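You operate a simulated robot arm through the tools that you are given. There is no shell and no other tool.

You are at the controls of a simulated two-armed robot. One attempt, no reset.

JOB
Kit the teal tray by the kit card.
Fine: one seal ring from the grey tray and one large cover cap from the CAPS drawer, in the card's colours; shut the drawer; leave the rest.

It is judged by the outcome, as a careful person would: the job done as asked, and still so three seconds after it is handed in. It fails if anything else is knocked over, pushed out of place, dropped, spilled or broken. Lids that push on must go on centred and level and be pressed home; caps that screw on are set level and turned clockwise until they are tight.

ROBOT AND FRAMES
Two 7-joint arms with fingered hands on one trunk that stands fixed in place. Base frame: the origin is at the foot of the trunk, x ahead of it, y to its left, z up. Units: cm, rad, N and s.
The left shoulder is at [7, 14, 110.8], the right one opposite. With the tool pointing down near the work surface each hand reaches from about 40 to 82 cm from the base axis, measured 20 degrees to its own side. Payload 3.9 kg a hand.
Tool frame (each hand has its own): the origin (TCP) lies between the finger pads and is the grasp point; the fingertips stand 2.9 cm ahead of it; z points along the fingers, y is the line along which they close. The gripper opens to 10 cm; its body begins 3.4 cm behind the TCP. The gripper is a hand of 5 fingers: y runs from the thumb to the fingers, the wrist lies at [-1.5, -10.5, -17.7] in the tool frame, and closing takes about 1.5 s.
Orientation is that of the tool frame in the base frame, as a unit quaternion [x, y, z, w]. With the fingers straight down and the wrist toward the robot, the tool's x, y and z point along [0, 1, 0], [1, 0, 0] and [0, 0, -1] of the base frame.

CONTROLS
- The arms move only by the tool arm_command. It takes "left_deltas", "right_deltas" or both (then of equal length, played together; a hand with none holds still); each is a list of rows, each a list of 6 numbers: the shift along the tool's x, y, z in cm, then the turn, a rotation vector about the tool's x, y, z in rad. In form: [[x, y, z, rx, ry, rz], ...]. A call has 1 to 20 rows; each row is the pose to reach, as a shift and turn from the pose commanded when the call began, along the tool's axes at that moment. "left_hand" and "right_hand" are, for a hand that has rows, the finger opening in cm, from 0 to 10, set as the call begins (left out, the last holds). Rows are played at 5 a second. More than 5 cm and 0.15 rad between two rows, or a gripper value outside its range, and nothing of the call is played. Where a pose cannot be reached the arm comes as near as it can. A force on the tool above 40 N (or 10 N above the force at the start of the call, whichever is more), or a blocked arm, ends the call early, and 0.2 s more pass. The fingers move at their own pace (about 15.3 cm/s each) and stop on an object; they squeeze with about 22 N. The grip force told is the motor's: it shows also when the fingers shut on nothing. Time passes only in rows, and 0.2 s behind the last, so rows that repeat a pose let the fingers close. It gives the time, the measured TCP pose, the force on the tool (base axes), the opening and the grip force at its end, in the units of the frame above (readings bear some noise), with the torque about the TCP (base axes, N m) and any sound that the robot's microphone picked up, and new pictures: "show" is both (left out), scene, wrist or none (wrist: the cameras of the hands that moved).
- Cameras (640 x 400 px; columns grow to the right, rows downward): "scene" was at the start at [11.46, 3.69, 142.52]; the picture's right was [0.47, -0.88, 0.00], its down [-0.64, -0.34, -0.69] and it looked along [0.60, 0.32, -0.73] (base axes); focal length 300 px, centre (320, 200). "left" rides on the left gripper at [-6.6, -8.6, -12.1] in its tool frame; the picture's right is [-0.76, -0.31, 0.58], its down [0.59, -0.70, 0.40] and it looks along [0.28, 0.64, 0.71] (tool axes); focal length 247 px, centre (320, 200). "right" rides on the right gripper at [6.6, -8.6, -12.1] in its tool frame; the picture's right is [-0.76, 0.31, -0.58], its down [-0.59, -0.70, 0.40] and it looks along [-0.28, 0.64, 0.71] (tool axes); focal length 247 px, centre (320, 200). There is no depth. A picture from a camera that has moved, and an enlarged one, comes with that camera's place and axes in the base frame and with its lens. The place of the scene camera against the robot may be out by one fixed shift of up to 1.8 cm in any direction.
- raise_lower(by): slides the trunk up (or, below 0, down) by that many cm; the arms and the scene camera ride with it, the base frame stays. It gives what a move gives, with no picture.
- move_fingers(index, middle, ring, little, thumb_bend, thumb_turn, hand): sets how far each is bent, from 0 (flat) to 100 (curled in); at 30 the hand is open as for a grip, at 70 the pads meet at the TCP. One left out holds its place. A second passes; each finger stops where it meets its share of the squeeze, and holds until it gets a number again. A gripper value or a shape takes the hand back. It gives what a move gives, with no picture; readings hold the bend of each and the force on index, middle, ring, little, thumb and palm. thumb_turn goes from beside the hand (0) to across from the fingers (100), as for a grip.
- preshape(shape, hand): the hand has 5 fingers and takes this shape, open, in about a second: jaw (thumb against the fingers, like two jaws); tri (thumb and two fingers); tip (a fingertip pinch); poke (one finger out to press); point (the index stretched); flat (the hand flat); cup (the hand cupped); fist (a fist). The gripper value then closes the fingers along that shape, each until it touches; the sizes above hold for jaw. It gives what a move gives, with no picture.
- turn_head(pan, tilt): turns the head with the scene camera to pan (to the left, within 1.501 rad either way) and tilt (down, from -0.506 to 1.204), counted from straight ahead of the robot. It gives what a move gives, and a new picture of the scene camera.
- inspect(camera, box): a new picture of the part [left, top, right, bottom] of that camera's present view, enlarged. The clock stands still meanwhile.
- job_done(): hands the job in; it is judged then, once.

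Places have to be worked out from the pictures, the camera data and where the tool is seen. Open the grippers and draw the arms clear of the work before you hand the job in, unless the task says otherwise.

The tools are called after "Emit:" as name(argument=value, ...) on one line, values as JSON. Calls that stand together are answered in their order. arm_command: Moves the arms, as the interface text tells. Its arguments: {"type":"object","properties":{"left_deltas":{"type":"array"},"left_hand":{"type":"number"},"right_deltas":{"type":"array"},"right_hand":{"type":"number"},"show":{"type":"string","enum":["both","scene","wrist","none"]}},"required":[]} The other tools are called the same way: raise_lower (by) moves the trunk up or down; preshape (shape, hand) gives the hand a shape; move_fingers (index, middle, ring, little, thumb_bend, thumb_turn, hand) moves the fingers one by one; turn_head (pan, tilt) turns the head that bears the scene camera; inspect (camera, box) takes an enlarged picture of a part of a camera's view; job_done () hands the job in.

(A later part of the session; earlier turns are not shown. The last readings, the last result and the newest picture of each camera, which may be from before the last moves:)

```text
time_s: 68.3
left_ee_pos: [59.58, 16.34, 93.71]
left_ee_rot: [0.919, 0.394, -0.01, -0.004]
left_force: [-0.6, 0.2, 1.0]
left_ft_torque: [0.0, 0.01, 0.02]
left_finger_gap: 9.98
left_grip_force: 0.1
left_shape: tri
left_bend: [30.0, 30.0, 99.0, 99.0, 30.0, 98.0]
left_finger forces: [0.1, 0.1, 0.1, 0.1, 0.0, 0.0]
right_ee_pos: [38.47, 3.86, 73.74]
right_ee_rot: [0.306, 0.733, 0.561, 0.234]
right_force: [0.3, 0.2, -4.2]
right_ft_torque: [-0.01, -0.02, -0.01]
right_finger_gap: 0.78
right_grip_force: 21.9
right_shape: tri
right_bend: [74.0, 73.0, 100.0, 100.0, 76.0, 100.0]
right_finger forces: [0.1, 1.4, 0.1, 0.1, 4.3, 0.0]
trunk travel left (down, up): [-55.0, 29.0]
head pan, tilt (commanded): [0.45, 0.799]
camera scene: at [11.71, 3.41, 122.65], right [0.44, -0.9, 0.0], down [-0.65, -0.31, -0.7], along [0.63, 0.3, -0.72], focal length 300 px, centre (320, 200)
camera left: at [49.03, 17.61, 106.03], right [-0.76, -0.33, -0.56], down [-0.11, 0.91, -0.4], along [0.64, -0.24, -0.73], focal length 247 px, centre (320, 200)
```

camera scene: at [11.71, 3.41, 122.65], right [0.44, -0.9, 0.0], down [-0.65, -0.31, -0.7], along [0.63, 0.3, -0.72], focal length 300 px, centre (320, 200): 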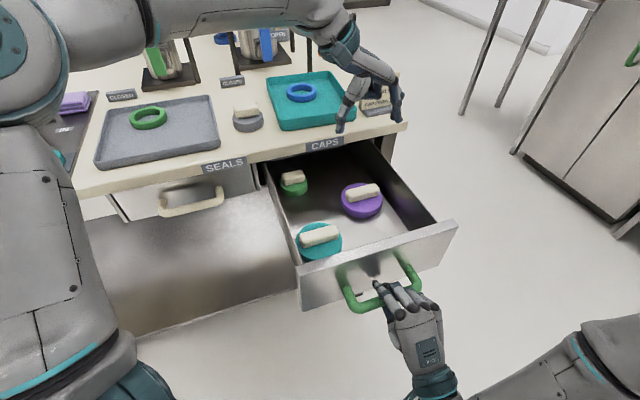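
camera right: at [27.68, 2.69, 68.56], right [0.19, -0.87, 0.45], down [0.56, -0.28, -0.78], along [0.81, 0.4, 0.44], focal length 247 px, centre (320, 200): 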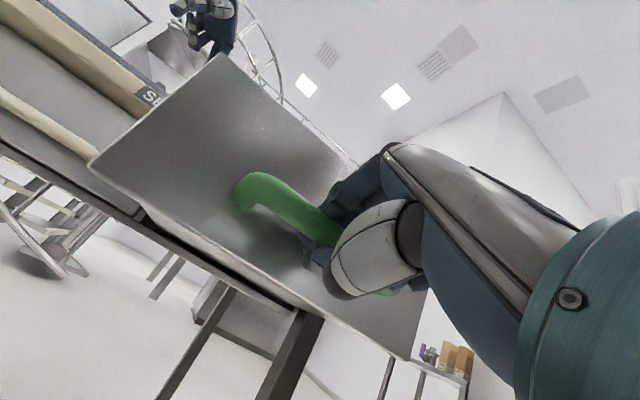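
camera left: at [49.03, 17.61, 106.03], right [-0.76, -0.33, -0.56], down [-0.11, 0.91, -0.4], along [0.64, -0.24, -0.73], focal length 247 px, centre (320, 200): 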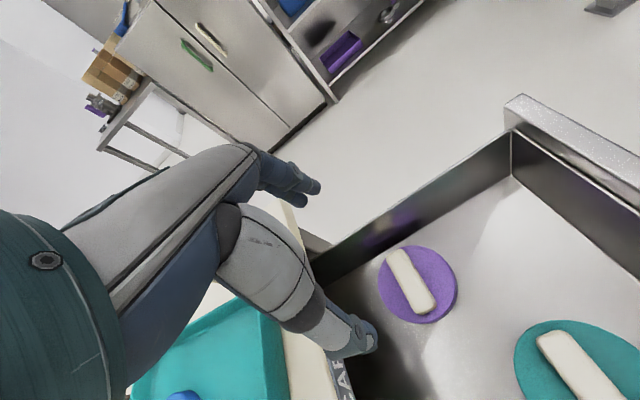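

The elbow has swung out to the left and the view is clear. In this pose the little-finger side of the hand points at the table edge with hardly any margin, so I first draw the drawer out another 3 cm with the right hand.

Emit:
arm_command(right_deltas=[[-0.02, -0.13, -0.5, 0, 0, 0], [-0.03, -0.26, -1.0, 0, 0, 0], [-0.04, -0.4, -1.5, 0, 0, 0], [-0.05, -0.53, -2.0, 0, 0, 0], [-0.06, -0.66, -2.5, 0, 0, 0], [-0.07, -0.8, -3.0, 0, 0, 0], [-0.07, -0.8, -3.0, 0, 0, 0]], show="scene")

Emit:
inspect(camera="left", box=[280, 180, 640, 400])

Emit:
inspect(camera="scene", box=[240, 60, 480, 230])

```text
time_s: 70.0
left_ee_pos: [59.69, 16.4, 93.65]
left_ee_rot: [0.919, 0.393, -0.01, -0.005]
left_force: [-0.8, 0.4, 0.5]
left_ft_torque: [-0.01, -0.02, 0.0]
left_finger_gap: 9.97
left_grip_force: 0.0
left_shape: tri
left_bend: [30.0, 30.0, 99.0, 99.0, 30.0, 98.0]
left_finger forces: [0.0, 0.0, 0.1, 0.1, 0.0, 0.0]
right_ee_pos: [36.23, 1.55, 73.69]
right_ee_rot: [0.306, 0.732, 0.561, 0.235]
right_force: [-2.3, 0.0, -6.9]
right_ft_torque: [0.03, -0.02, 0.01]
right_finger_gap: 0.79
right_grip_force: 22.1
right_shape: tri
right_bend: [74.0, 73.0, 100.0, 100.0, 76.0, 100.0]
right_finger forces: [0.0, 1.1, 0.0, 0.0, 6.9, 0.0]
trunk travel left (down, up): [-55.0, 29.0]
head pan, tilt (commanded): [0.45, 0.799]
camera scene: at [11.72, 3.43, 122.64], right [0.44, -0.9, 0.0], down [-0.65, -0.31, -0.7], along [0.63, 0.3, -0.72], focal length 300 px, centre (320, 200)
```

scene: 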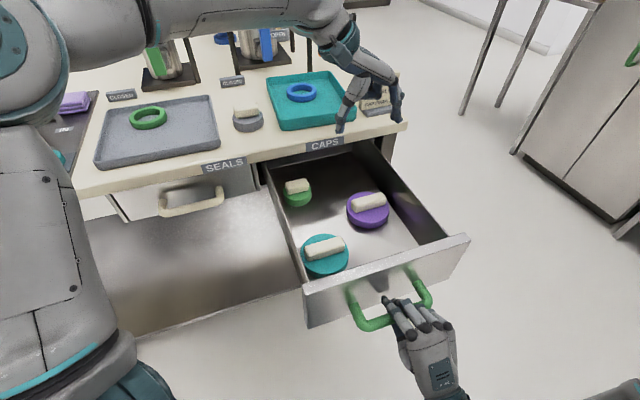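

```text
1.78 times, centred on (460, 290) of left
camera zoom: at [49.05, 17.61, 106.01], right [-0.76, -0.34, -0.56], down [-0.11, 0.91, -0.4], along [0.64, -0.24, -0.73], focal length 439 px, centre (71, 40)
```

zoom: 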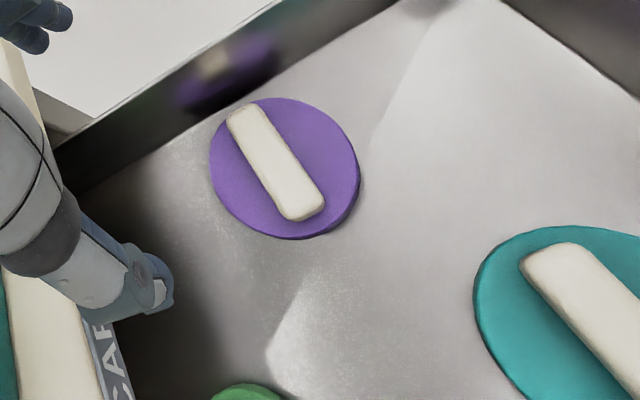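

```text
2.35 times, centred on (360, 145) of scene
camera zoom: at [11.72, 3.43, 122.64], right [0.44, -0.9, 0.0], down [-0.65, -0.31, -0.7], along [0.63, 0.3, -0.72], focal length 706 px, centre (226, 329)
```

zoom: 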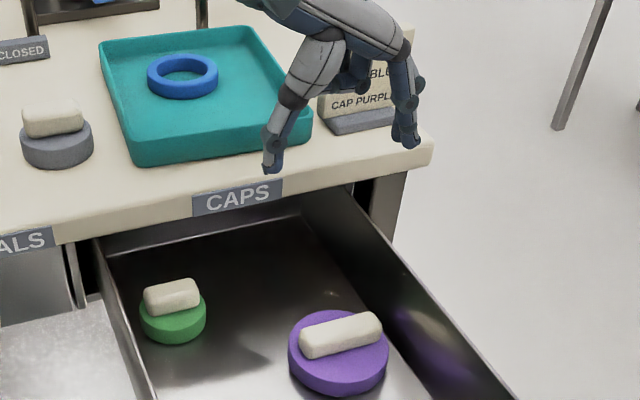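

The cap is now at about (56.4, 13.5), clear of the table edge by roughly 10 cm, and the bar lines up with the hand within 3°. I move over it and come down to z≈84.

Emit:
arm_command(left_deltas=[[-1.9, 0, 0, 0, 0, 0], [-3.8, -0.1, 1, 0, 0, 0], [-3.8, -0.1, 4, 0, 0, 0], [-3.8, -0.1, 7, 0, 0, 0], [-3.8, -0.1, 9.5, 0, 0, 0], [-3.8, -0.1, 9.5, 0, 0, 0]], left_hand=10, show="both")

Emit:
inspect(camera="left", box=[240, 160, 560, 400])

Emit:
inspect(camera="scene", box=[280, 80, 480, 250])

```text
time_s: 71.3
left_ee_pos: [56.7, 13.78, 84.24]
left_ee_rot: [0.919, 0.394, -0.011, -0.005]
left_force: [0.2, 0.5, -0.8]
left_ft_torque: [0.0, 0.0, 0.0]
left_finger_gap: 9.97
left_grip_force: 0.2
left_shape: tri
left_bend: [30.0, 30.0, 99.0, 99.0, 30.0, 98.0]
left_finger forces: [0.0, 0.0, 0.1, 0.0, 0.0, 0.0]
right_ee_pos: [36.35, 1.56, 73.67]
right_ee_rot: [0.307, 0.732, 0.561, 0.236]
right_force: [-1.4, 1.0, -7.8]
right_ft_torque: [-0.02, -0.02, 0.01]
right_finger_gap: 0.8
right_grip_force: 22.5
right_shape: tri
right_bend: [74.0, 73.0, 100.0, 100.0, 76.0, 100.0]
right_finger forces: [0.0, 1.0, 0.1, 0.0, 6.9, 0.1]
trunk travel left (down, up): [-55.0, 29.0]
head pan, tilt (commanded): [0.45, 0.799]
camera scene: at [11.73, 3.42, 122.64], right [0.44, -0.9, 0.0], down [-0.65, -0.31, -0.7], along [0.63, 0.3, -0.72], focal length 300 px, centre (320, 200)
camera left: at [46.13, 14.97, 96.53], right [-0.76, -0.34, -0.56], down [-0.11, 0.91, -0.39], along [0.64, -0.24, -0.73], focal length 247 px, centre (320, 200)
```

scene: 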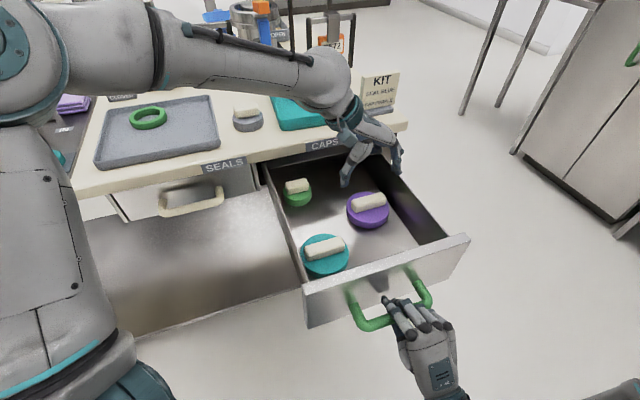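
left: 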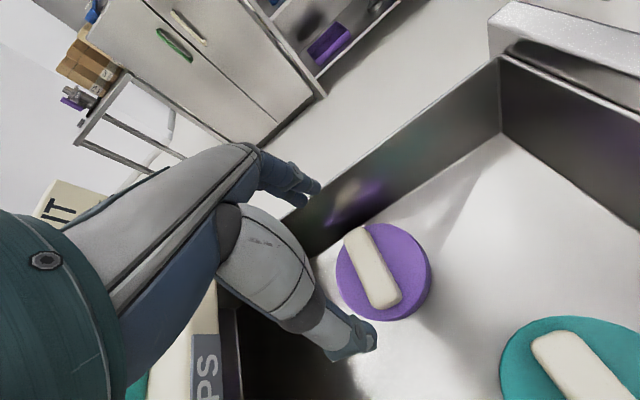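

```text
1.67 times, centred on (400, 280) of left
camera zoom: at [46.13, 14.97, 96.53], right [-0.76, -0.34, -0.56], down [-0.11, 0.91, -0.39], along [0.64, -0.24, -0.73], focal length 412 px, centre (187, 67)
```

zoom: 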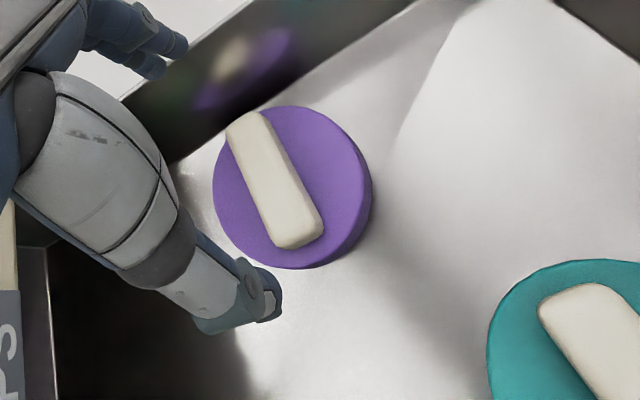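

```text
2.35 times, centred on (380, 165) of scene
camera zoom: at [11.73, 3.42, 122.64], right [0.44, -0.9, 0.0], down [-0.65, -0.31, -0.7], along [0.63, 0.3, -0.72], focal length 706 px, centre (179, 282)
```

zoom: 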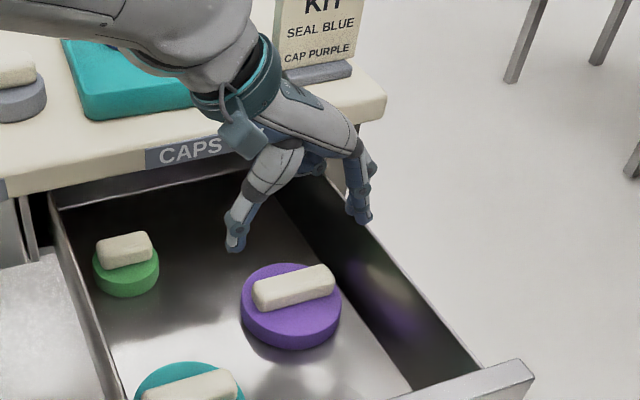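

The bar triangulates to z≈75.8 at its top, centred within 0.4 cm under the hand, running -3.6…+4.0 cm along the closing line; the drawer wall is about 0.9 cm beyond the fingers. I narrow to 9.4, shift slightly, and go down to z≈78.7.

Emit:
arm_command(left_deltas=[[-0.1, 0.2, 1.5, 0, 0, 0], [-0.15, 0.2, 3, 0, 0, 0], [-0.15, 0.2, 4.5, 0, 0, 0], [-0.15, 0.2, 5.5, 0, 0, 0], [-0.15, 0.2, 5.5, 0, 0, 0]], left_hand=9.4, show="none")

Emit:
inspect(camera="left", box=[240, 160, 480, 340])

Emit:
inspect(camera="scene", box=[310, 110, 450, 250])

```text
time_s: 72.5
left_ee_pos: [56.68, 13.6, 79.19]
left_ee_rot: [0.919, 0.395, -0.007, -0.002]
left_force: [-18.4, 15.7, 24.7]
left_ft_torque: [-1.16, -1.56, 0.19]
left_finger_gap: 9.39
left_grip_force: 0.1
left_shape: tri
left_bend: [32.0, 34.0, 99.0, 99.0, 30.0, 98.0]
left_finger forces: [0.1, 32.8, 0.1, 0.0, 0.0, 0.0]
right_ee_pos: [36.22, 1.62, 73.83]
right_ee_rot: [0.305, 0.732, 0.561, 0.237]
right_force: [5.4, -3.2, -12.8]
right_ft_torque: [0.03, -0.07, 0.03]
right_finger_gap: 0.91
right_grip_force: 22.4
right_shape: tri
right_bend: [75.0, 73.0, 100.0, 100.0, 76.0, 100.0]
right_finger forces: [0.0, 0.8, 0.0, 0.1, 11.6, 0.0]
trunk travel left (down, up): [-55.0, 29.0]
head pan, tilt (commanded): [0.45, 0.799]
```

```text
2.22 times, centred on (360, 250) of left
camera zoom: at [45.95, 14.79, 91.27], right [-0.75, -0.34, -0.57], down [-0.11, 0.91, -0.4], along [0.65, -0.24, -0.72], focal length 549 px, centre (231, 89)
```

zoom: 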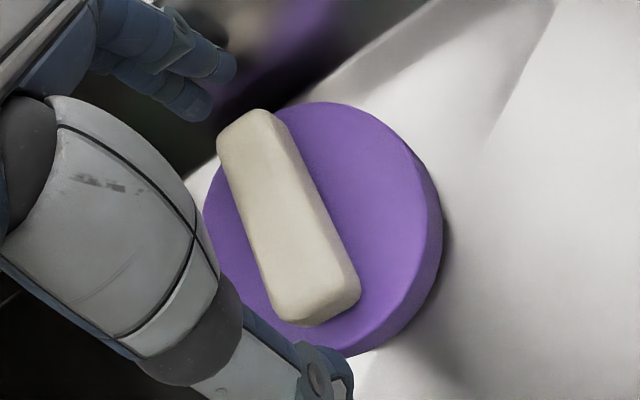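

```text
2.86 times, centred on (380, 180) of scene
camera zoom: at [11.24, 3.58, 122.72], right [0.44, -0.9, 0.0], down [-0.64, -0.31, -0.7], along [0.63, 0.3, -0.71], focal length 858 px, centre (149, 257)
```

zoom: 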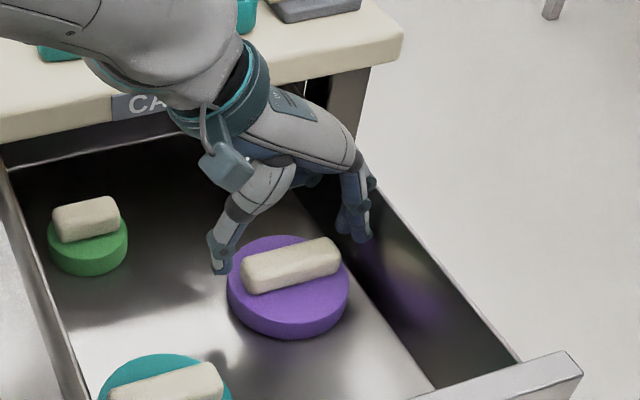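

The middle finger is pressing on the drawer's side wall (33 N), so the wall stands closer than I reckoned. I back straight up at once.

Emit:
arm_command(left_deltas=[[0, -0.2, -1.0, 0, 0, 0], [0, -0.5, -2.5, 0, 0, 0], [0, -0.8, -4.0, 0, 0, 0], [0, -0.8, -5.0, 0, 0, 0], [0, -0.8, -5.0, 0, 0, 0]], show="both")

Emit:
inspect(camera="scene", box=[280, 80, 480, 250])

Emit:
inspect(camera="left", box=[240, 100, 640, 400])

```text
time_s: 73.8
left_ee_pos: [56.21, 14.01, 83.62]
left_ee_rot: [0.919, 0.394, -0.01, -0.006]
left_force: [-0.3, 0.5, -0.3]
left_ft_torque: [0.01, 0.01, 0.0]
left_finger_gap: 9.41
left_grip_force: 0.1
left_shape: tri
left_bend: [32.0, 31.0, 99.0, 99.0, 30.0, 98.0]
left_finger forces: [0.0, 0.0, 0.1, 0.0, 0.0, 0.0]
right_ee_pos: [36.25, 1.56, 73.5]
right_ee_rot: [0.305, 0.733, 0.561, 0.234]
right_force: [-1.2, 1.8, -5.3]
right_ft_torque: [0.0, -0.03, 0.04]
right_finger_gap: 0.82
right_grip_force: 21.2
right_shape: tri
right_bend: [75.0, 73.0, 100.0, 100.0, 76.0, 100.0]
right_finger forces: [0.0, 1.0, 0.1, 0.0, 5.4, 0.1]
trunk travel left (down, up): [-55.0, 29.0]
head pan, tilt (commanded): [0.45, 0.799]
camera scene: at [11.71, 3.43, 122.65], right [0.44, -0.9, 0.0], down [-0.65, -0.31, -0.7], along [0.63, 0.3, -0.72], focal length 300 px, centre (320, 200)
camera left: at [45.67, 15.2, 96.05], right [-0.76, -0.34, -0.56], down [-0.11, 0.91, -0.4], along [0.64, -0.24, -0.73], focal length 247 px, centre (320, 200)
```

scene: 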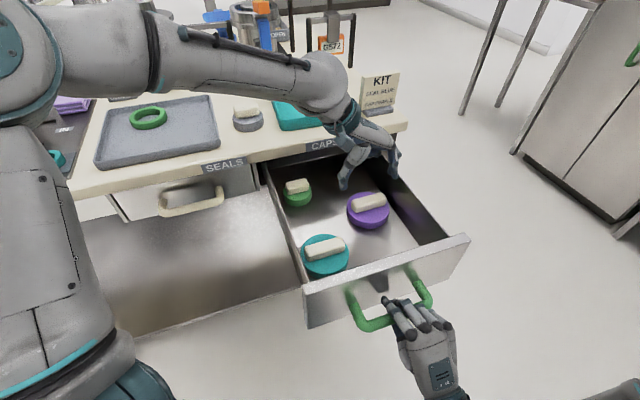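
left: 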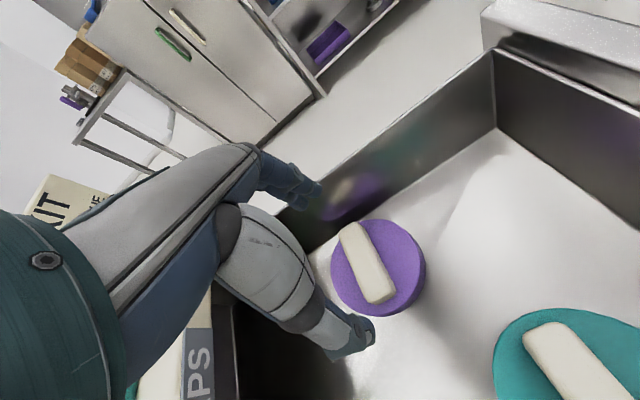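

```text
2.35 times, centred on (380, 165) of scene
camera zoom: at [11.71, 3.43, 122.65], right [0.44, -0.9, 0.0], down [-0.65, -0.31, -0.7], along [0.63, 0.3, -0.72], focal length 706 px, centre (179, 282)
```

zoom: 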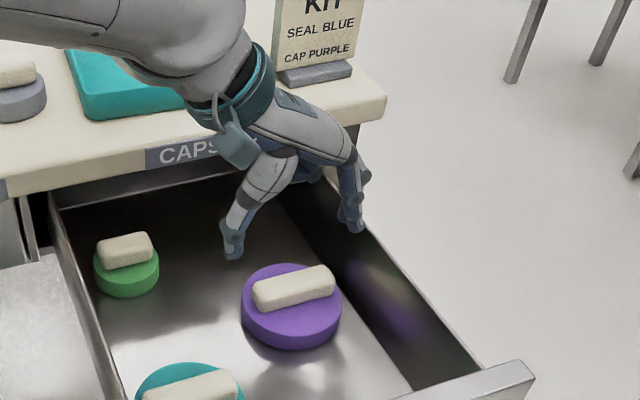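

```text
1.33 times, centred on (440, 250) of left
camera zoom: at [45.67, 15.2, 96.05], right [-0.76, -0.34, -0.56], down [-0.11, 0.91, -0.4], along [0.64, -0.24, -0.73], focal length 329 px, centre (160, 133)
```

zoom: 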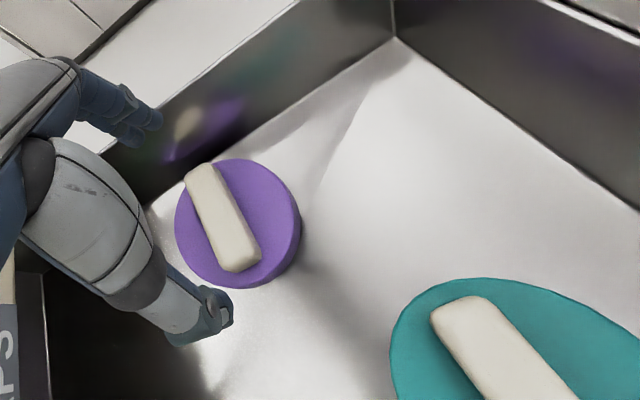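

No harm done; the drawer stayed put. Looking back, the cross-grip at TCP z≈76.8 was actually well centred and only failed because I went too deep. I'll return to that: left hand up and turned back to 44°, while the right hand pushes the drawer back in by 3 cm to where the arm tracked it.

Emit:
arm_command(left_deltas=[[0, -0.2, -4, 0, 0, 0], [0, -0.2, -8, 0, 0, 0], [0.3, 0, -12, 0, 0, 0], [0.6, 0.1, -14.4, 0, 0, -0.12], [0.9, 0.1, -14.4, 0, 0, -0.26], [1.2, 0.2, -14.4, 0, 0, -0.4], [1.5, 0.2, -14.4, 0, 0, -0.54], [1.8, 0.3, -14.4, 0, 0, -0.68], [2.1, 0.4, -14.4, 0, 0, -0.82], [2.4, 0.4, -14.4, 0, 0, -0.96], [2.7, 0.5, -14.4, 0, 0, -1.1], [3.0, 0.6, -14.4, 0, 0, -1.24], [3.3, 0.7, -14.4, 0, 0, -1.38], [3.6, 0.72, -14.4, 0, 0, -1.5], [3.6, 0.72, -14.4, 0, 0, -1.5]], left_hand=6.4, right_deltas=[[0, 0, 0, 0, 0, 0], [0, 0, 0, 0, 0, 0], [0.01, 0.1, 0.3, 0, 0, 0], [0.02, 0.2, 0.6, 0, 0, 0], [0.02, 0.3, 0.9, 0, 0, 0], [0.03, 0.4, 1.2, 0, 0, 0], [0.04, 0.45, 1.5, 0, 0, 0], [0.04, 0.5, 1.8, 0, 0, 0], [0.05, 0.6, 2.1, 0, 0, 0], [0.06, 0.7, 2.4, 0, 0, 0], [0.06, 0.75, 2.7, 0, 0, 0], [0.07, 0.8, 3.0, 0, 0, 0], [0.07, 0.8, 3.0, 0, 0, 0], [0.07, 0.8, 3.0, 0, 0, 0], [0.07, 0.8, 3.0, 0, 0, 0]], show="both")

```text
time_s: 77.0
left_ee_pos: [59.59, 16.1, 98.09]
left_ee_rot: [0.403, 0.915, -0.003, -0.011]
left_force: [0.1, -0.3, -0.2]
left_ft_torque: [-0.02, -0.02, 0.01]
left_finger_gap: 6.42
left_grip_force: 0.0
left_shape: tri
left_bend: [39.0, 37.0, 99.0, 99.0, 30.0, 99.0]
left_finger forces: [0.0, 0.0, 0.0, 0.0, 0.0, 0.0]
right_ee_pos: [38.37, 3.57, 73.67]
right_ee_rot: [0.307, 0.731, 0.562, 0.236]
right_force: [-0.6, -0.2, -5.0]
right_ft_torque: [-0.01, -0.02, 0.03]
right_finger_gap: 0.8
right_grip_force: 22.4
right_shape: tri
right_bend: [74.0, 73.0, 100.0, 100.0, 76.0, 100.0]
right_finger forces: [0.0, 0.9, 0.0, 0.0, 4.6, 0.0]
trunk travel left (down, up): [-55.0, 29.0]
head pan, tilt (commanded): [0.45, 0.799]
camera scene: at [11.72, 3.42, 122.65], right [0.44, -0.9, 0.0], down [-0.65, -0.31, -0.7], along [0.63, 0.3, -0.72], focal length 300 px, centre (320, 200)
camera right: at [23.86, -1.43, 68.5], right [0.19, -0.87, 0.45], down [0.56, -0.28, -0.78], along [0.81, 0.4, 0.43], focal length 247 px, centre (320, 200)
camera left: at [57.82, 5.47, 110.17], right [0.27, -0.76, -0.58], down [-0.92, -0.04, -0.38], along [0.27, 0.64, -0.72], focal length 247 px, centre (320, 200)
```

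scene: 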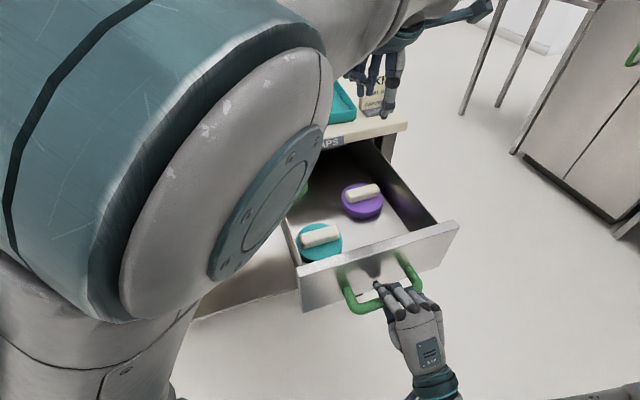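
right: 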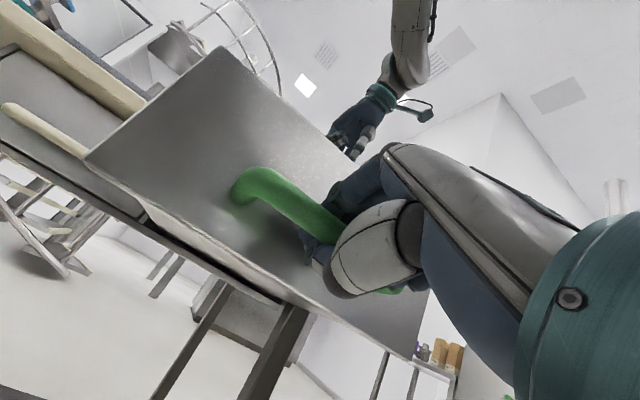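
left: 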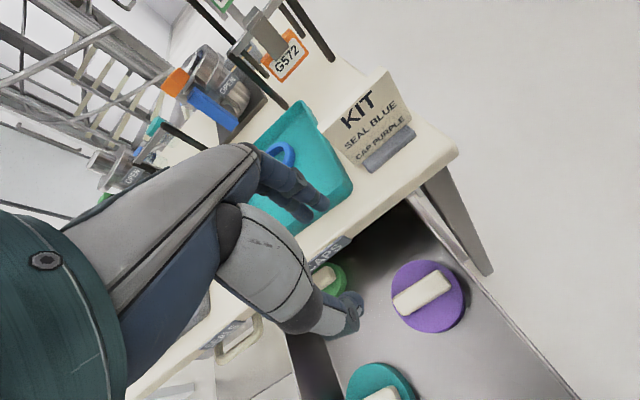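

The bar sits at about (-0.8, -0.7) from the TCP line and turned 6°. I correct that and go down to z≈80.

Emit:
arm_command(left_deltas=[[-0.4, -0.3, 3, 0, 0, 0.05], [-0.7, -0.55, 6, 0, 0, 0.1], [-0.7, -0.55, 9, 0, 0, 0.1], [-0.7, -0.55, 12, 0, 0, 0.1], [-0.7, -0.55, 15, 0, 0, 0.1], [-0.7, -0.55, 17.5, 0, 0, 0.1], [-0.7, -0.55, 17.5, 0, 0, 0.1]], left_hand=6.4, show="none")

Emit:
inspect(camera="left", box=[240, 160, 480, 340])

Emit:
inspect(camera="scene", box=[310, 110, 450, 250])

```text
time_s: 78.5
left_ee_pos: [59.43, 15.48, 81.76]
left_ee_rot: [0.443, 0.896, -0.021, 0.007]
left_force: [-0.8, 0.2, 0.0]
left_ft_torque: [0.01, 0.01, 0.01]
left_finger_gap: 6.42
left_grip_force: 0.1
left_shape: tri
left_bend: [39.0, 37.0, 99.0, 99.0, 30.0, 99.0]
left_finger forces: [0.0, 0.0, 0.0, 0.0, 0.0, 0.0]
right_ee_pos: [38.24, 3.69, 73.72]
right_ee_rot: [0.307, 0.733, 0.56, 0.235]
right_force: [-0.4, 0.0, -4.6]
right_ft_torque: [0.02, -0.03, 0.01]
right_finger_gap: 0.8
right_grip_force: 21.7
right_shape: tri
right_bend: [74.0, 73.0, 100.0, 100.0, 76.0, 100.0]
right_finger forces: [0.0, 0.8, 0.1, 0.0, 4.7, 0.0]
trunk travel left (down, up): [-55.0, 29.0]
head pan, tilt (commanded): [0.45, 0.799]
```

```text
2.22 times, centred on (360, 250) of left
camera zoom: at [56.6, 5.71, 94.26], right [0.21, -0.81, -0.54], down [-0.92, 0.02, -0.4], along [0.33, 0.58, -0.74], focal length 549 px, centre (231, 89)
```

zoom: 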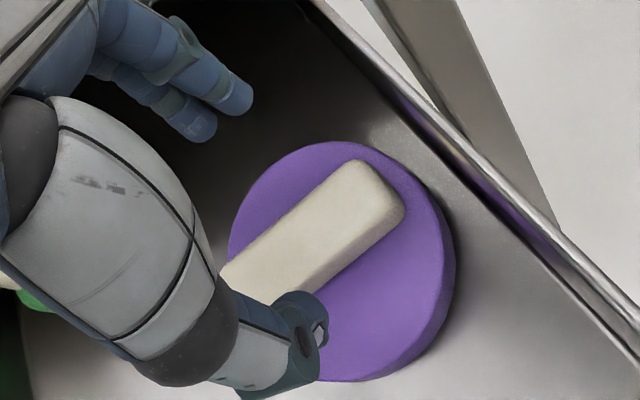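

```text
2.86 times, centred on (380, 180) of scene
camera zoom: at [11.72, 3.41, 122.65], right [0.44, -0.9, 0.0], down [-0.65, -0.31, -0.7], along [0.63, 0.3, -0.72], focal length 858 px, centre (149, 257)
```

zoom: 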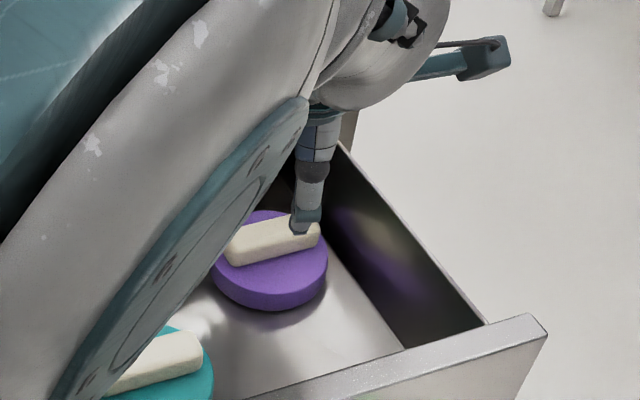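

The bar is aligned and centred within 0.1 cm across. The arm runs about 1 cm above its command, so I go down in small steps, checking each.

Emit:
arm_command(left_deltas=[[0, 0, 1, 0, 0, 0], [0, 0, 2, 0, 0, 0], [0, 0, 3, 0, 0, 0], [0, 0, 3, 0, 0, 0], [0, 0, 3, 0, 0, 0]], left_hand=6.4, show="none")

Emit:
inspect(camera="left", box=[240, 160, 480, 340])

```text
time_s: 79.8
left_ee_pos: [59.62, 15.7, 78.75]
left_ee_rot: [0.438, 0.899, -0.025, 0.01]
left_force: [-0.6, 0.7, 0.9]
left_ft_torque: [0.02, 0.02, -0.01]
left_finger_gap: 6.4
left_grip_force: 0.1
left_shape: tri
left_bend: [39.0, 37.0, 99.0, 99.0, 30.0, 99.0]
left_finger forces: [0.0, 0.0, 0.1, 0.0, 0.1, 0.0]
right_ee_pos: [38.3, 3.75, 73.61]
right_ee_rot: [0.307, 0.732, 0.561, 0.235]
right_force: [0.9, 0.1, -4.7]
right_ft_torque: [-0.01, -0.02, 0.02]
right_finger_gap: 0.77
right_grip_force: 21.4
right_shape: tri
right_bend: [74.0, 73.0, 100.0, 100.0, 76.0, 100.0]
right_finger forces: [0.0, 0.9, 0.0, 0.0, 4.7, 0.0]
trunk travel left (down, up): [-55.0, 29.0]
head pan, tilt (commanded): [0.45, 0.799]
```

```text
2.22 times, centred on (360, 250) of left
camera zoom: at [56.76, 5.97, 91.42], right [0.22, -0.82, -0.54], down [-0.92, 0.01, -0.4], along [0.33, 0.58, -0.75], focal length 549 px, centre (231, 89)
```

zoom: 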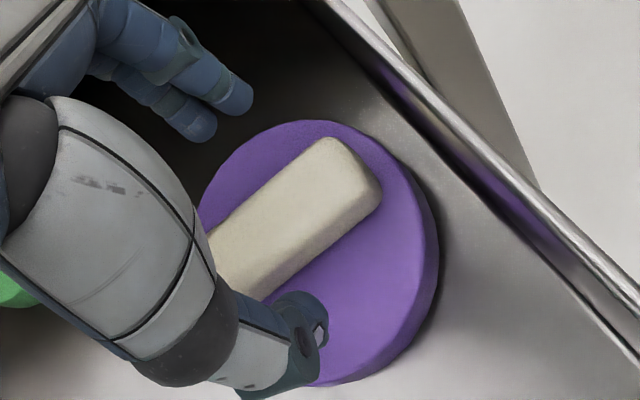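

Tracking is good. The bar is about 0.5 cm nearer the thumb, so I shift -0.45 in tool y and go down a further 1.8 cm.

Emit:
arm_command(left_deltas=[[0.2, -0.45, 0, 0, 0, 0], [0.2, -0.45, 0.6, 0, 0, 0], [0.2, -0.45, 1.2, 0, 0, 0], [0.2, -0.45, 1.8, 0, 0, 0], [0.2, -0.45, 1.8, 0, 0, 0]], left_hand=6.4, show="none")

Emit:
inspect(camera="left", box=[240, 160, 480, 340])

Emit:
inspect(camera="scene", box=[310, 110, 450, 250])

```text
time_s: 81.0
left_ee_pos: [58.81, 15.53, 77.08]
left_ee_rot: [0.437, 0.899, -0.026, 0.009]
left_force: [0.5, -0.5, -0.3]
left_ft_torque: [0.01, 0.0, 0.02]
left_finger_gap: 6.41
left_grip_force: 0.0
left_shape: tri
left_bend: [39.0, 37.0, 99.0, 99.0, 30.0, 99.0]
left_finger forces: [0.0, 0.0, 0.1, 0.0, 0.0, 0.0]
right_ee_pos: [38.26, 3.73, 73.66]
right_ee_rot: [0.306, 0.732, 0.561, 0.235]
right_force: [-0.5, 0.7, -4.9]
right_ft_torque: [-0.01, 0.0, -0.01]
right_finger_gap: 0.82
right_grip_force: 21.7
right_shape: tri
right_bend: [74.0, 73.0, 100.0, 100.0, 76.0, 100.0]
right_finger forces: [0.1, 0.8, 0.0, 0.0, 4.8, 0.0]
trunk travel left (down, up): [-55.0, 29.0]
head pan, tilt (commanded): [0.45, 0.799]
```

```text
2.22 times, centred on (360, 250) of left
camera zoom: at [56.2, 5.94, 89.63], right [0.22, -0.82, -0.53], down [-0.92, 0.01, -0.39], along [0.33, 0.58, -0.75], focal length 549 px, centre (231, 89)
```

zoom: 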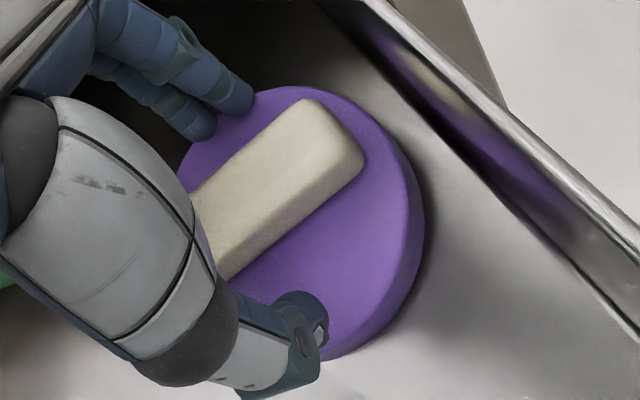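

```text
2.86 times, centred on (380, 180) of scene
camera zoom: at [11.72, 3.41, 122.65], right [0.44, -0.9, 0.0], down [-0.65, -0.31, -0.7], along [0.63, 0.3, -0.72], focal length 858 px, centre (149, 257)
```

zoom: 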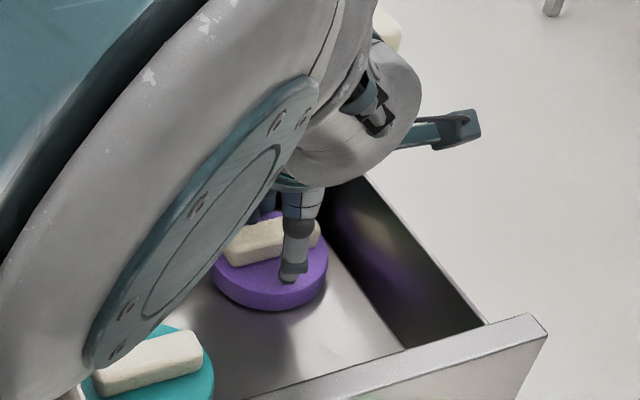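

The bar lies between the fingers and thumb at z≈77.1, no contact. I go 0.3 cm lower and close on it.

Emit:
arm_command(left_deltas=[[0, 0.1, 0.3, 0, 0, 0], [0, 0.1, 0.3, 0, 0, 0]], left_hand=6.4, show="none")

Emit:
arm_command(left_deltas=[[0, 0, 0, 0, 0, 0], [0, 0, 0, 0, 0, 0], [0, 0, 0, 0, 0, 0], [0, 0, 0, 0, 0, 0], [0, 0, 0, 0, 0, 0], [0, 0, 0, 0, 0, 0], [0, 0, 0, 0, 0, 0], [0, 0, 0, 0, 0, 0]], left_hand=0, show="none")

Emit:
inspect(camera="left", box=[240, 160, 480, 340])

Emit:
inspect(camera="scene", box=[310, 110, 450, 250])

```text
time_s: 81.5
left_ee_pos: [59.03, 15.59, 76.82]
left_ee_rot: [0.437, 0.899, -0.027, 0.01]
left_force: [0.2, -0.1, 2.2]
left_ft_torque: [0.04, -0.08, 0.02]
left_finger_gap: 6.4
left_grip_force: 0.0
left_shape: tri
left_bend: [39.0, 37.0, 99.0, 99.0, 30.0, 99.0]
left_finger forces: [0.1, 2.0, 0.1, 0.0, 0.0, 0.0]
right_ee_pos: [38.39, 3.7, 73.64]
right_ee_rot: [0.307, 0.732, 0.561, 0.235]
right_force: [-0.3, 0.7, -5.4]
right_ft_torque: [0.01, -0.03, 0.0]
right_finger_gap: 0.78
right_grip_force: 21.9
right_shape: tri
right_bend: [74.0, 73.0, 100.0, 100.0, 76.0, 100.0]
right_finger forces: [0.0, 0.9, 0.1, 0.0, 5.0, 0.0]
trunk travel left (down, up): [-55.0, 29.0]
head pan, tilt (commanded): [0.45, 0.799]
```

```text
time_s: 83.3
left_ee_pos: [58.9, 15.68, 76.61]
left_ee_rot: [0.436, 0.9, -0.028, 0.009]
left_force: [2.6, -2.2, 22.2]
left_ft_torque: [-0.01, -0.26, 0.07]
left_finger_gap: 2.13
left_grip_force: 21.9
left_shape: tri
left_bend: [61.0, 49.0, 100.0, 100.0, 72.0, 100.0]
left_finger forces: [22.8, 4.9, 0.0, 0.0, 22.1, 0.0]
right_ee_pos: [38.27, 3.56, 73.75]
right_ee_rot: [0.306, 0.732, 0.561, 0.236]
right_force: [1.5, -1.5, -9.7]
right_ft_torque: [0.0, -0.06, 0.0]
right_finger_gap: 0.81
right_grip_force: 22.2
right_shape: tri
right_bend: [74.0, 73.0, 100.0, 100.0, 76.0, 100.0]
right_finger forces: [0.0, 0.4, 0.0, 0.0, 8.6, 0.0]
trunk travel left (down, up): [-55.0, 29.0]
head pan, tilt (commanded): [0.45, 0.799]
```

```text
2.22 times, centred on (360, 250) of left
camera zoom: at [56.17, 6.11, 89.21], right [0.23, -0.82, -0.53], down [-0.92, 0.0, -0.39], along [0.32, 0.58, -0.75], focal length 549 px, centre (231, 89)
```

zoom: 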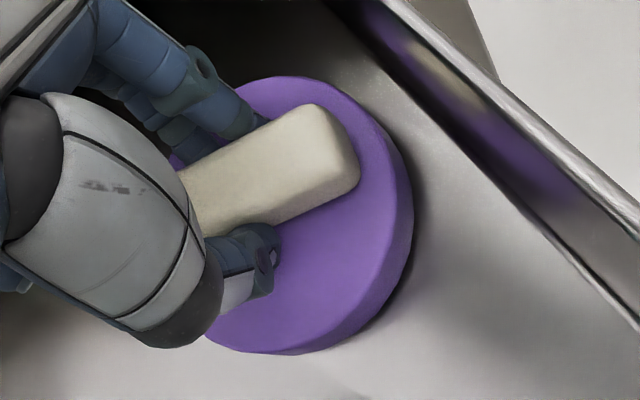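

```text
2.86 times, centred on (380, 180) of scene
camera zoom: at [11.51, 3.3, 122.69], right [0.44, -0.9, 0.0], down [-0.64, -0.31, -0.7], along [0.63, 0.3, -0.72], focal length 858 px, centre (149, 257)
```

zoom: 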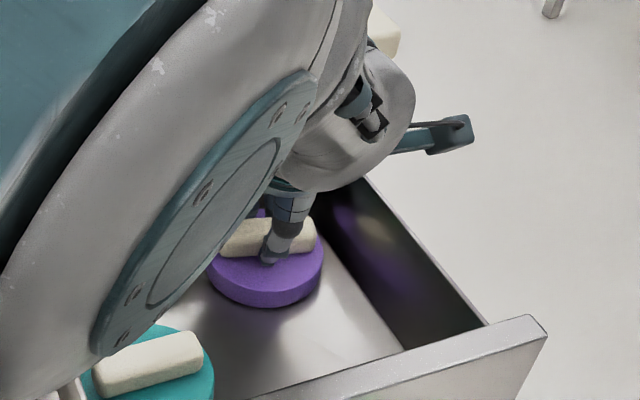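

The bar is gripped (gap 2.1 cm, 22 N on index and thumb) with the fingertips bearing a little on the disc. I lift slowly and watch.

Emit:
arm_command(left_deltas=[[0, 0, -0.4, 0, 0, 0], [0, 0, -0.8, 0, 0, 0], [0, 0, -1.4, 0, 0, 0], [0, 0, -2.0, 0, 0, 0], [0, 0, -3.0, 0, 0, 0], [0, 0, -3.0, 0, 0, 0]], show="none")

Emit:
inspect(camera="left", box=[240, 160, 480, 340])

Emit:
inspect(camera="scene", box=[310, 110, 450, 250])

```text
time_s: 84.8
left_ee_pos: [58.97, 16.12, 78.8]
left_ee_rot: [0.436, 0.9, -0.027, 0.0]
left_force: [-1.5, 0.2, -0.8]
left_ft_torque: [-0.01, -0.02, -0.02]
left_finger_gap: 2.04
left_grip_force: 22.1
left_shape: tri
left_bend: [62.0, 48.0, 100.0, 100.0, 72.0, 100.0]
left_finger forces: [14.9, 5.8, 0.0, 0.1, 20.7, 0.0]
right_ee_pos: [38.34, 3.74, 73.75]
right_ee_rot: [0.307, 0.732, 0.561, 0.235]
right_force: [0.6, -0.3, -3.5]
right_ft_torque: [0.0, -0.01, 0.04]
right_finger_gap: 0.79
right_grip_force: 21.6
right_shape: tri
right_bend: [74.0, 73.0, 100.0, 100.0, 76.0, 100.0]
right_finger forces: [0.0, 0.8, 0.0, 0.0, 4.6, 0.1]
trunk travel left (down, up): [-55.0, 29.0]
head pan, tilt (commanded): [0.45, 0.799]
```

```text
2.22 times, centred on (360, 250) of left
camera zoom: at [56.45, 6.3, 91.42], right [0.22, -0.81, -0.54], down [-0.93, 0.01, -0.38], along [0.31, 0.59, -0.75], focal length 549 px, centre (231, 89)
```

zoom: 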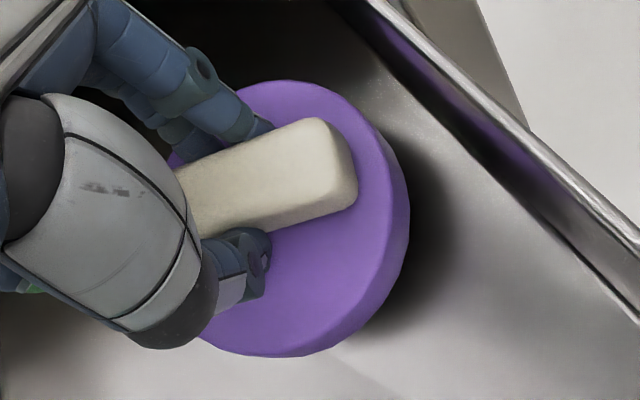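

```text
2.86 times, centred on (380, 180) of scene
camera zoom: at [11.73, 3.42, 122.64], right [0.44, -0.9, 0.0], down [-0.65, -0.31, -0.7], along [0.63, 0.3, -0.72], focal length 858 px, centre (149, 257)
```

zoom: 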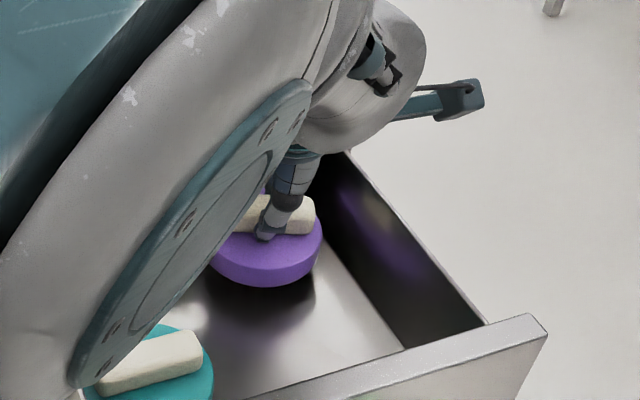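

The purple cap is off the floor and held firmly. I raise it straight up to z≈99, clear of the drawer and above the tray rims.

Emit:
arm_command(left_deltas=[[0, 0, -2, 0, 0, 0], [0, 0, -4.5, 0, 0, 0], [0, 0, -7, 0, 0, 0], [0, 0, -9.5, 0, 0, 0], [0, 0, -12, 0, 0, 0], [0, 0, -14.5, 0, 0, 0], [0, 0, -17, 0, 0, 0], [0, 0, -20, 0, 0, 0], [0, 0, -20, 0, 0, 0]], show="both")

```text
time_s: 86.8
left_ee_pos: [59.09, 15.1, 98.64]
left_ee_rot: [0.45, 0.893, -0.004, -0.01]
left_force: [-1.0, -0.5, 0.1]
left_ft_torque: [0.04, -0.02, 0.0]
left_finger_gap: 2.06
left_grip_force: 21.9
left_shape: tri
left_bend: [62.0, 48.0, 100.0, 100.0, 72.0, 100.0]
left_finger forces: [14.9, 5.8, 0.0, 0.1, 20.8, 0.0]
right_ee_pos: [38.28, 3.57, 73.57]
right_ee_rot: [0.307, 0.732, 0.561, 0.235]
right_force: [0.1, 0.6, -5.2]
right_ft_torque: [0.0, -0.01, -0.03]
right_finger_gap: 0.78
right_grip_force: 21.4
right_shape: tri
right_bend: [74.0, 73.0, 100.0, 100.0, 76.0, 100.0]
right_finger forces: [0.0, 0.7, 0.0, 0.0, 4.5, 0.1]
trunk travel left (down, up): [-55.0, 29.0]
head pan, tilt (commanded): [0.45, 0.799]
camera scene: at [11.73, 3.41, 122.64], right [0.44, -0.9, 0.0], down [-0.65, -0.31, -0.7], along [0.63, 0.3, -0.72], focal length 300 px, centre (320, 200)
camera left: at [56.32, 4.7, 110.74], right [0.19, -0.79, -0.58], down [-0.92, 0.06, -0.38], along [0.33, 0.61, -0.72], focal length 247 px, centre (320, 200)
```

scene: 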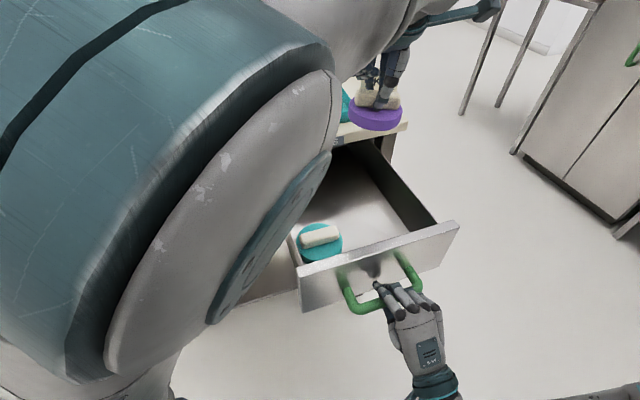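
left: 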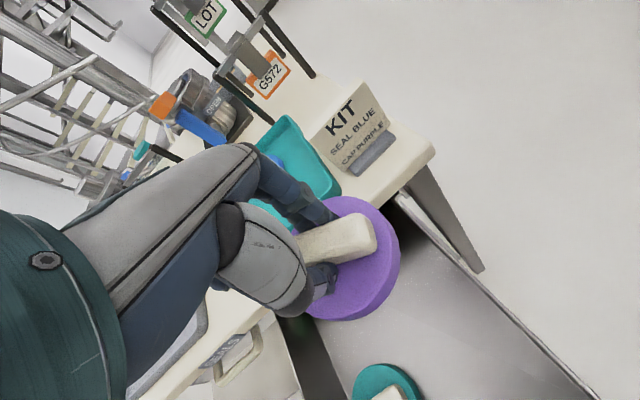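

The cap is up and clear. I enlarge the wrist view to find the cap's centre relative to the hand and the tray's layout.

Emit:
inspect(camera="left", box=[240, 100, 480, 340])

Emit:
inspect(camera="scene", box=[320, 40, 420, 150])

```text
1.67 times, centred on (360, 220) of left
camera zoom: at [56.32, 4.7, 110.74], right [0.19, -0.79, -0.58], down [-0.92, 0.06, -0.38], along [0.33, 0.61, -0.72], focal length 412 px, centre (253, 167)
```

zoom: 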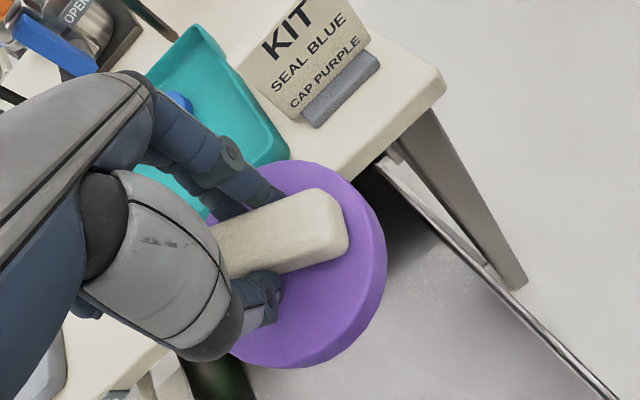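

```text
3.64 times, centred on (370, 95) of scene
camera zoom: at [11.73, 3.41, 122.64], right [0.44, -0.9, 0.0], down [-0.65, -0.31, -0.7], along [0.63, 0.3, -0.72], focal length 1092 px, centre (138, 582)
```

zoom: 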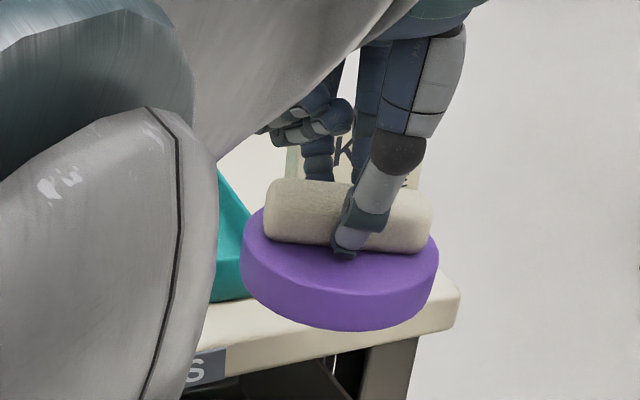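

The cap's centre is within about 0.4 cm of the TCP line. I carry it over the near-right part of the teal tray, target ≈ (68.1, 29.7), keeping its underside above the rim.

Emit:
arm_command(left_deltas=[[0.9, 2.3, 0, 0, 0, 0], [1.8, 4.6, 0, 0, 0, 0], [2.7, 6.9, 0, 0, 0, 0], [3.7, 9.2, 0.3, 0, 0, 0], [4.6, 11.5, 0.8, 0, 0, 0], [5.5, 13.8, 1.3, 0, 0, 0], [6.4, 16.0, 1.8, 0, 0, 0], [6.4, 16.0, 1.8, 0, 0, 0]], show="both")

Emit:
inspect(camera="left", box=[200, 100, 520, 340])

Emit:
inspect(camera="scene", box=[240, 20, 420, 160])

```text
time_s: 88.5
left_ee_pos: [68.24, 29.7, 96.45]
left_ee_rot: [0.45, 0.893, -0.005, -0.011]
left_force: [1.1, -0.8, 0.2]
left_ft_torque: [0.02, -0.02, 0.03]
left_finger_gap: 2.04
left_grip_force: 22.1
left_shape: tri
left_bend: [62.0, 48.0, 100.0, 100.0, 72.0, 100.0]
left_finger forces: [15.0, 5.8, 0.1, 0.1, 20.8, 0.0]
right_ee_pos: [38.28, 3.69, 73.59]
right_ee_rot: [0.307, 0.733, 0.56, 0.235]
right_force: [-0.8, -0.6, -4.2]
right_ft_torque: [0.02, 0.02, 0.01]
right_finger_gap: 0.77
right_grip_force: 21.8
right_shape: tri
right_bend: [74.0, 73.0, 100.0, 100.0, 76.0, 100.0]
right_finger forces: [0.0, 0.6, 0.1, 0.0, 4.6, 0.0]
trunk travel left (down, up): [-55.0, 29.0]
head pan, tilt (commanded): [0.45, 0.799]
camera scene: at [11.72, 3.4, 122.65], right [0.44, -0.9, 0.0], down [-0.65, -0.31, -0.7], along [0.63, 0.3, -0.72], focal length 300 px, centre (320, 200)
camera left: at [65.49, 19.44, 108.53], right [0.19, -0.79, -0.58], down [-0.92, 0.05, -0.38], along [0.33, 0.61, -0.72], focal length 247 px, centre (320, 200)
```

scene: 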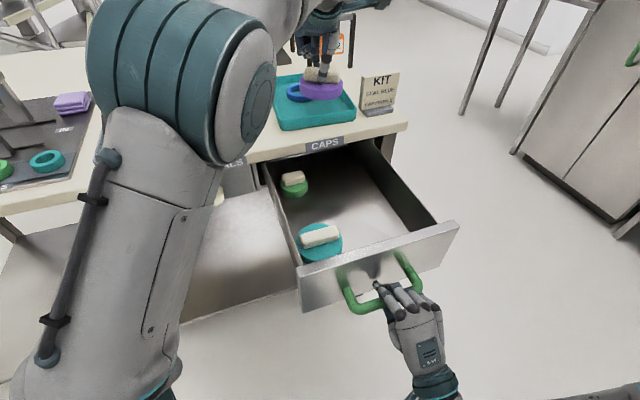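
left: 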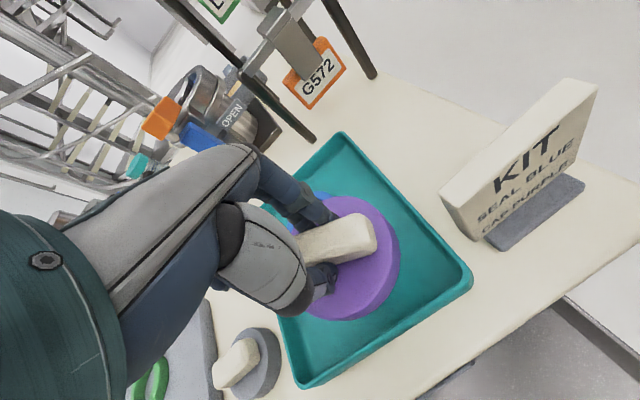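

```text
1.67 times, centred on (360, 220) of left
camera zoom: at [65.49, 19.44, 108.53], right [0.19, -0.79, -0.58], down [-0.92, 0.05, -0.38], along [0.33, 0.61, -0.72], focal length 412 px, centre (253, 167)
```

zoom: 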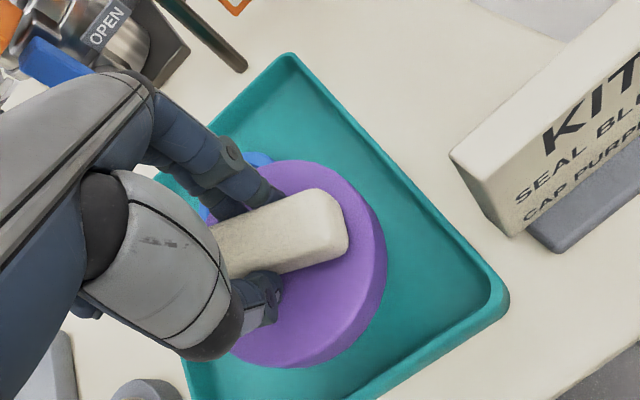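

```text
2.86 times, centred on (330, 90) of scene
camera zoom: at [11.72, 3.4, 122.65], right [0.44, -0.9, 0.0], down [-0.65, -0.31, -0.7], along [0.63, 0.3, -0.72], focal length 858 px, centre (291, 514)
```

zoom: 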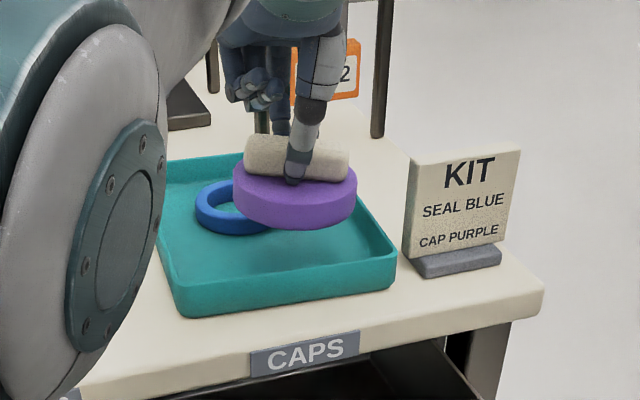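

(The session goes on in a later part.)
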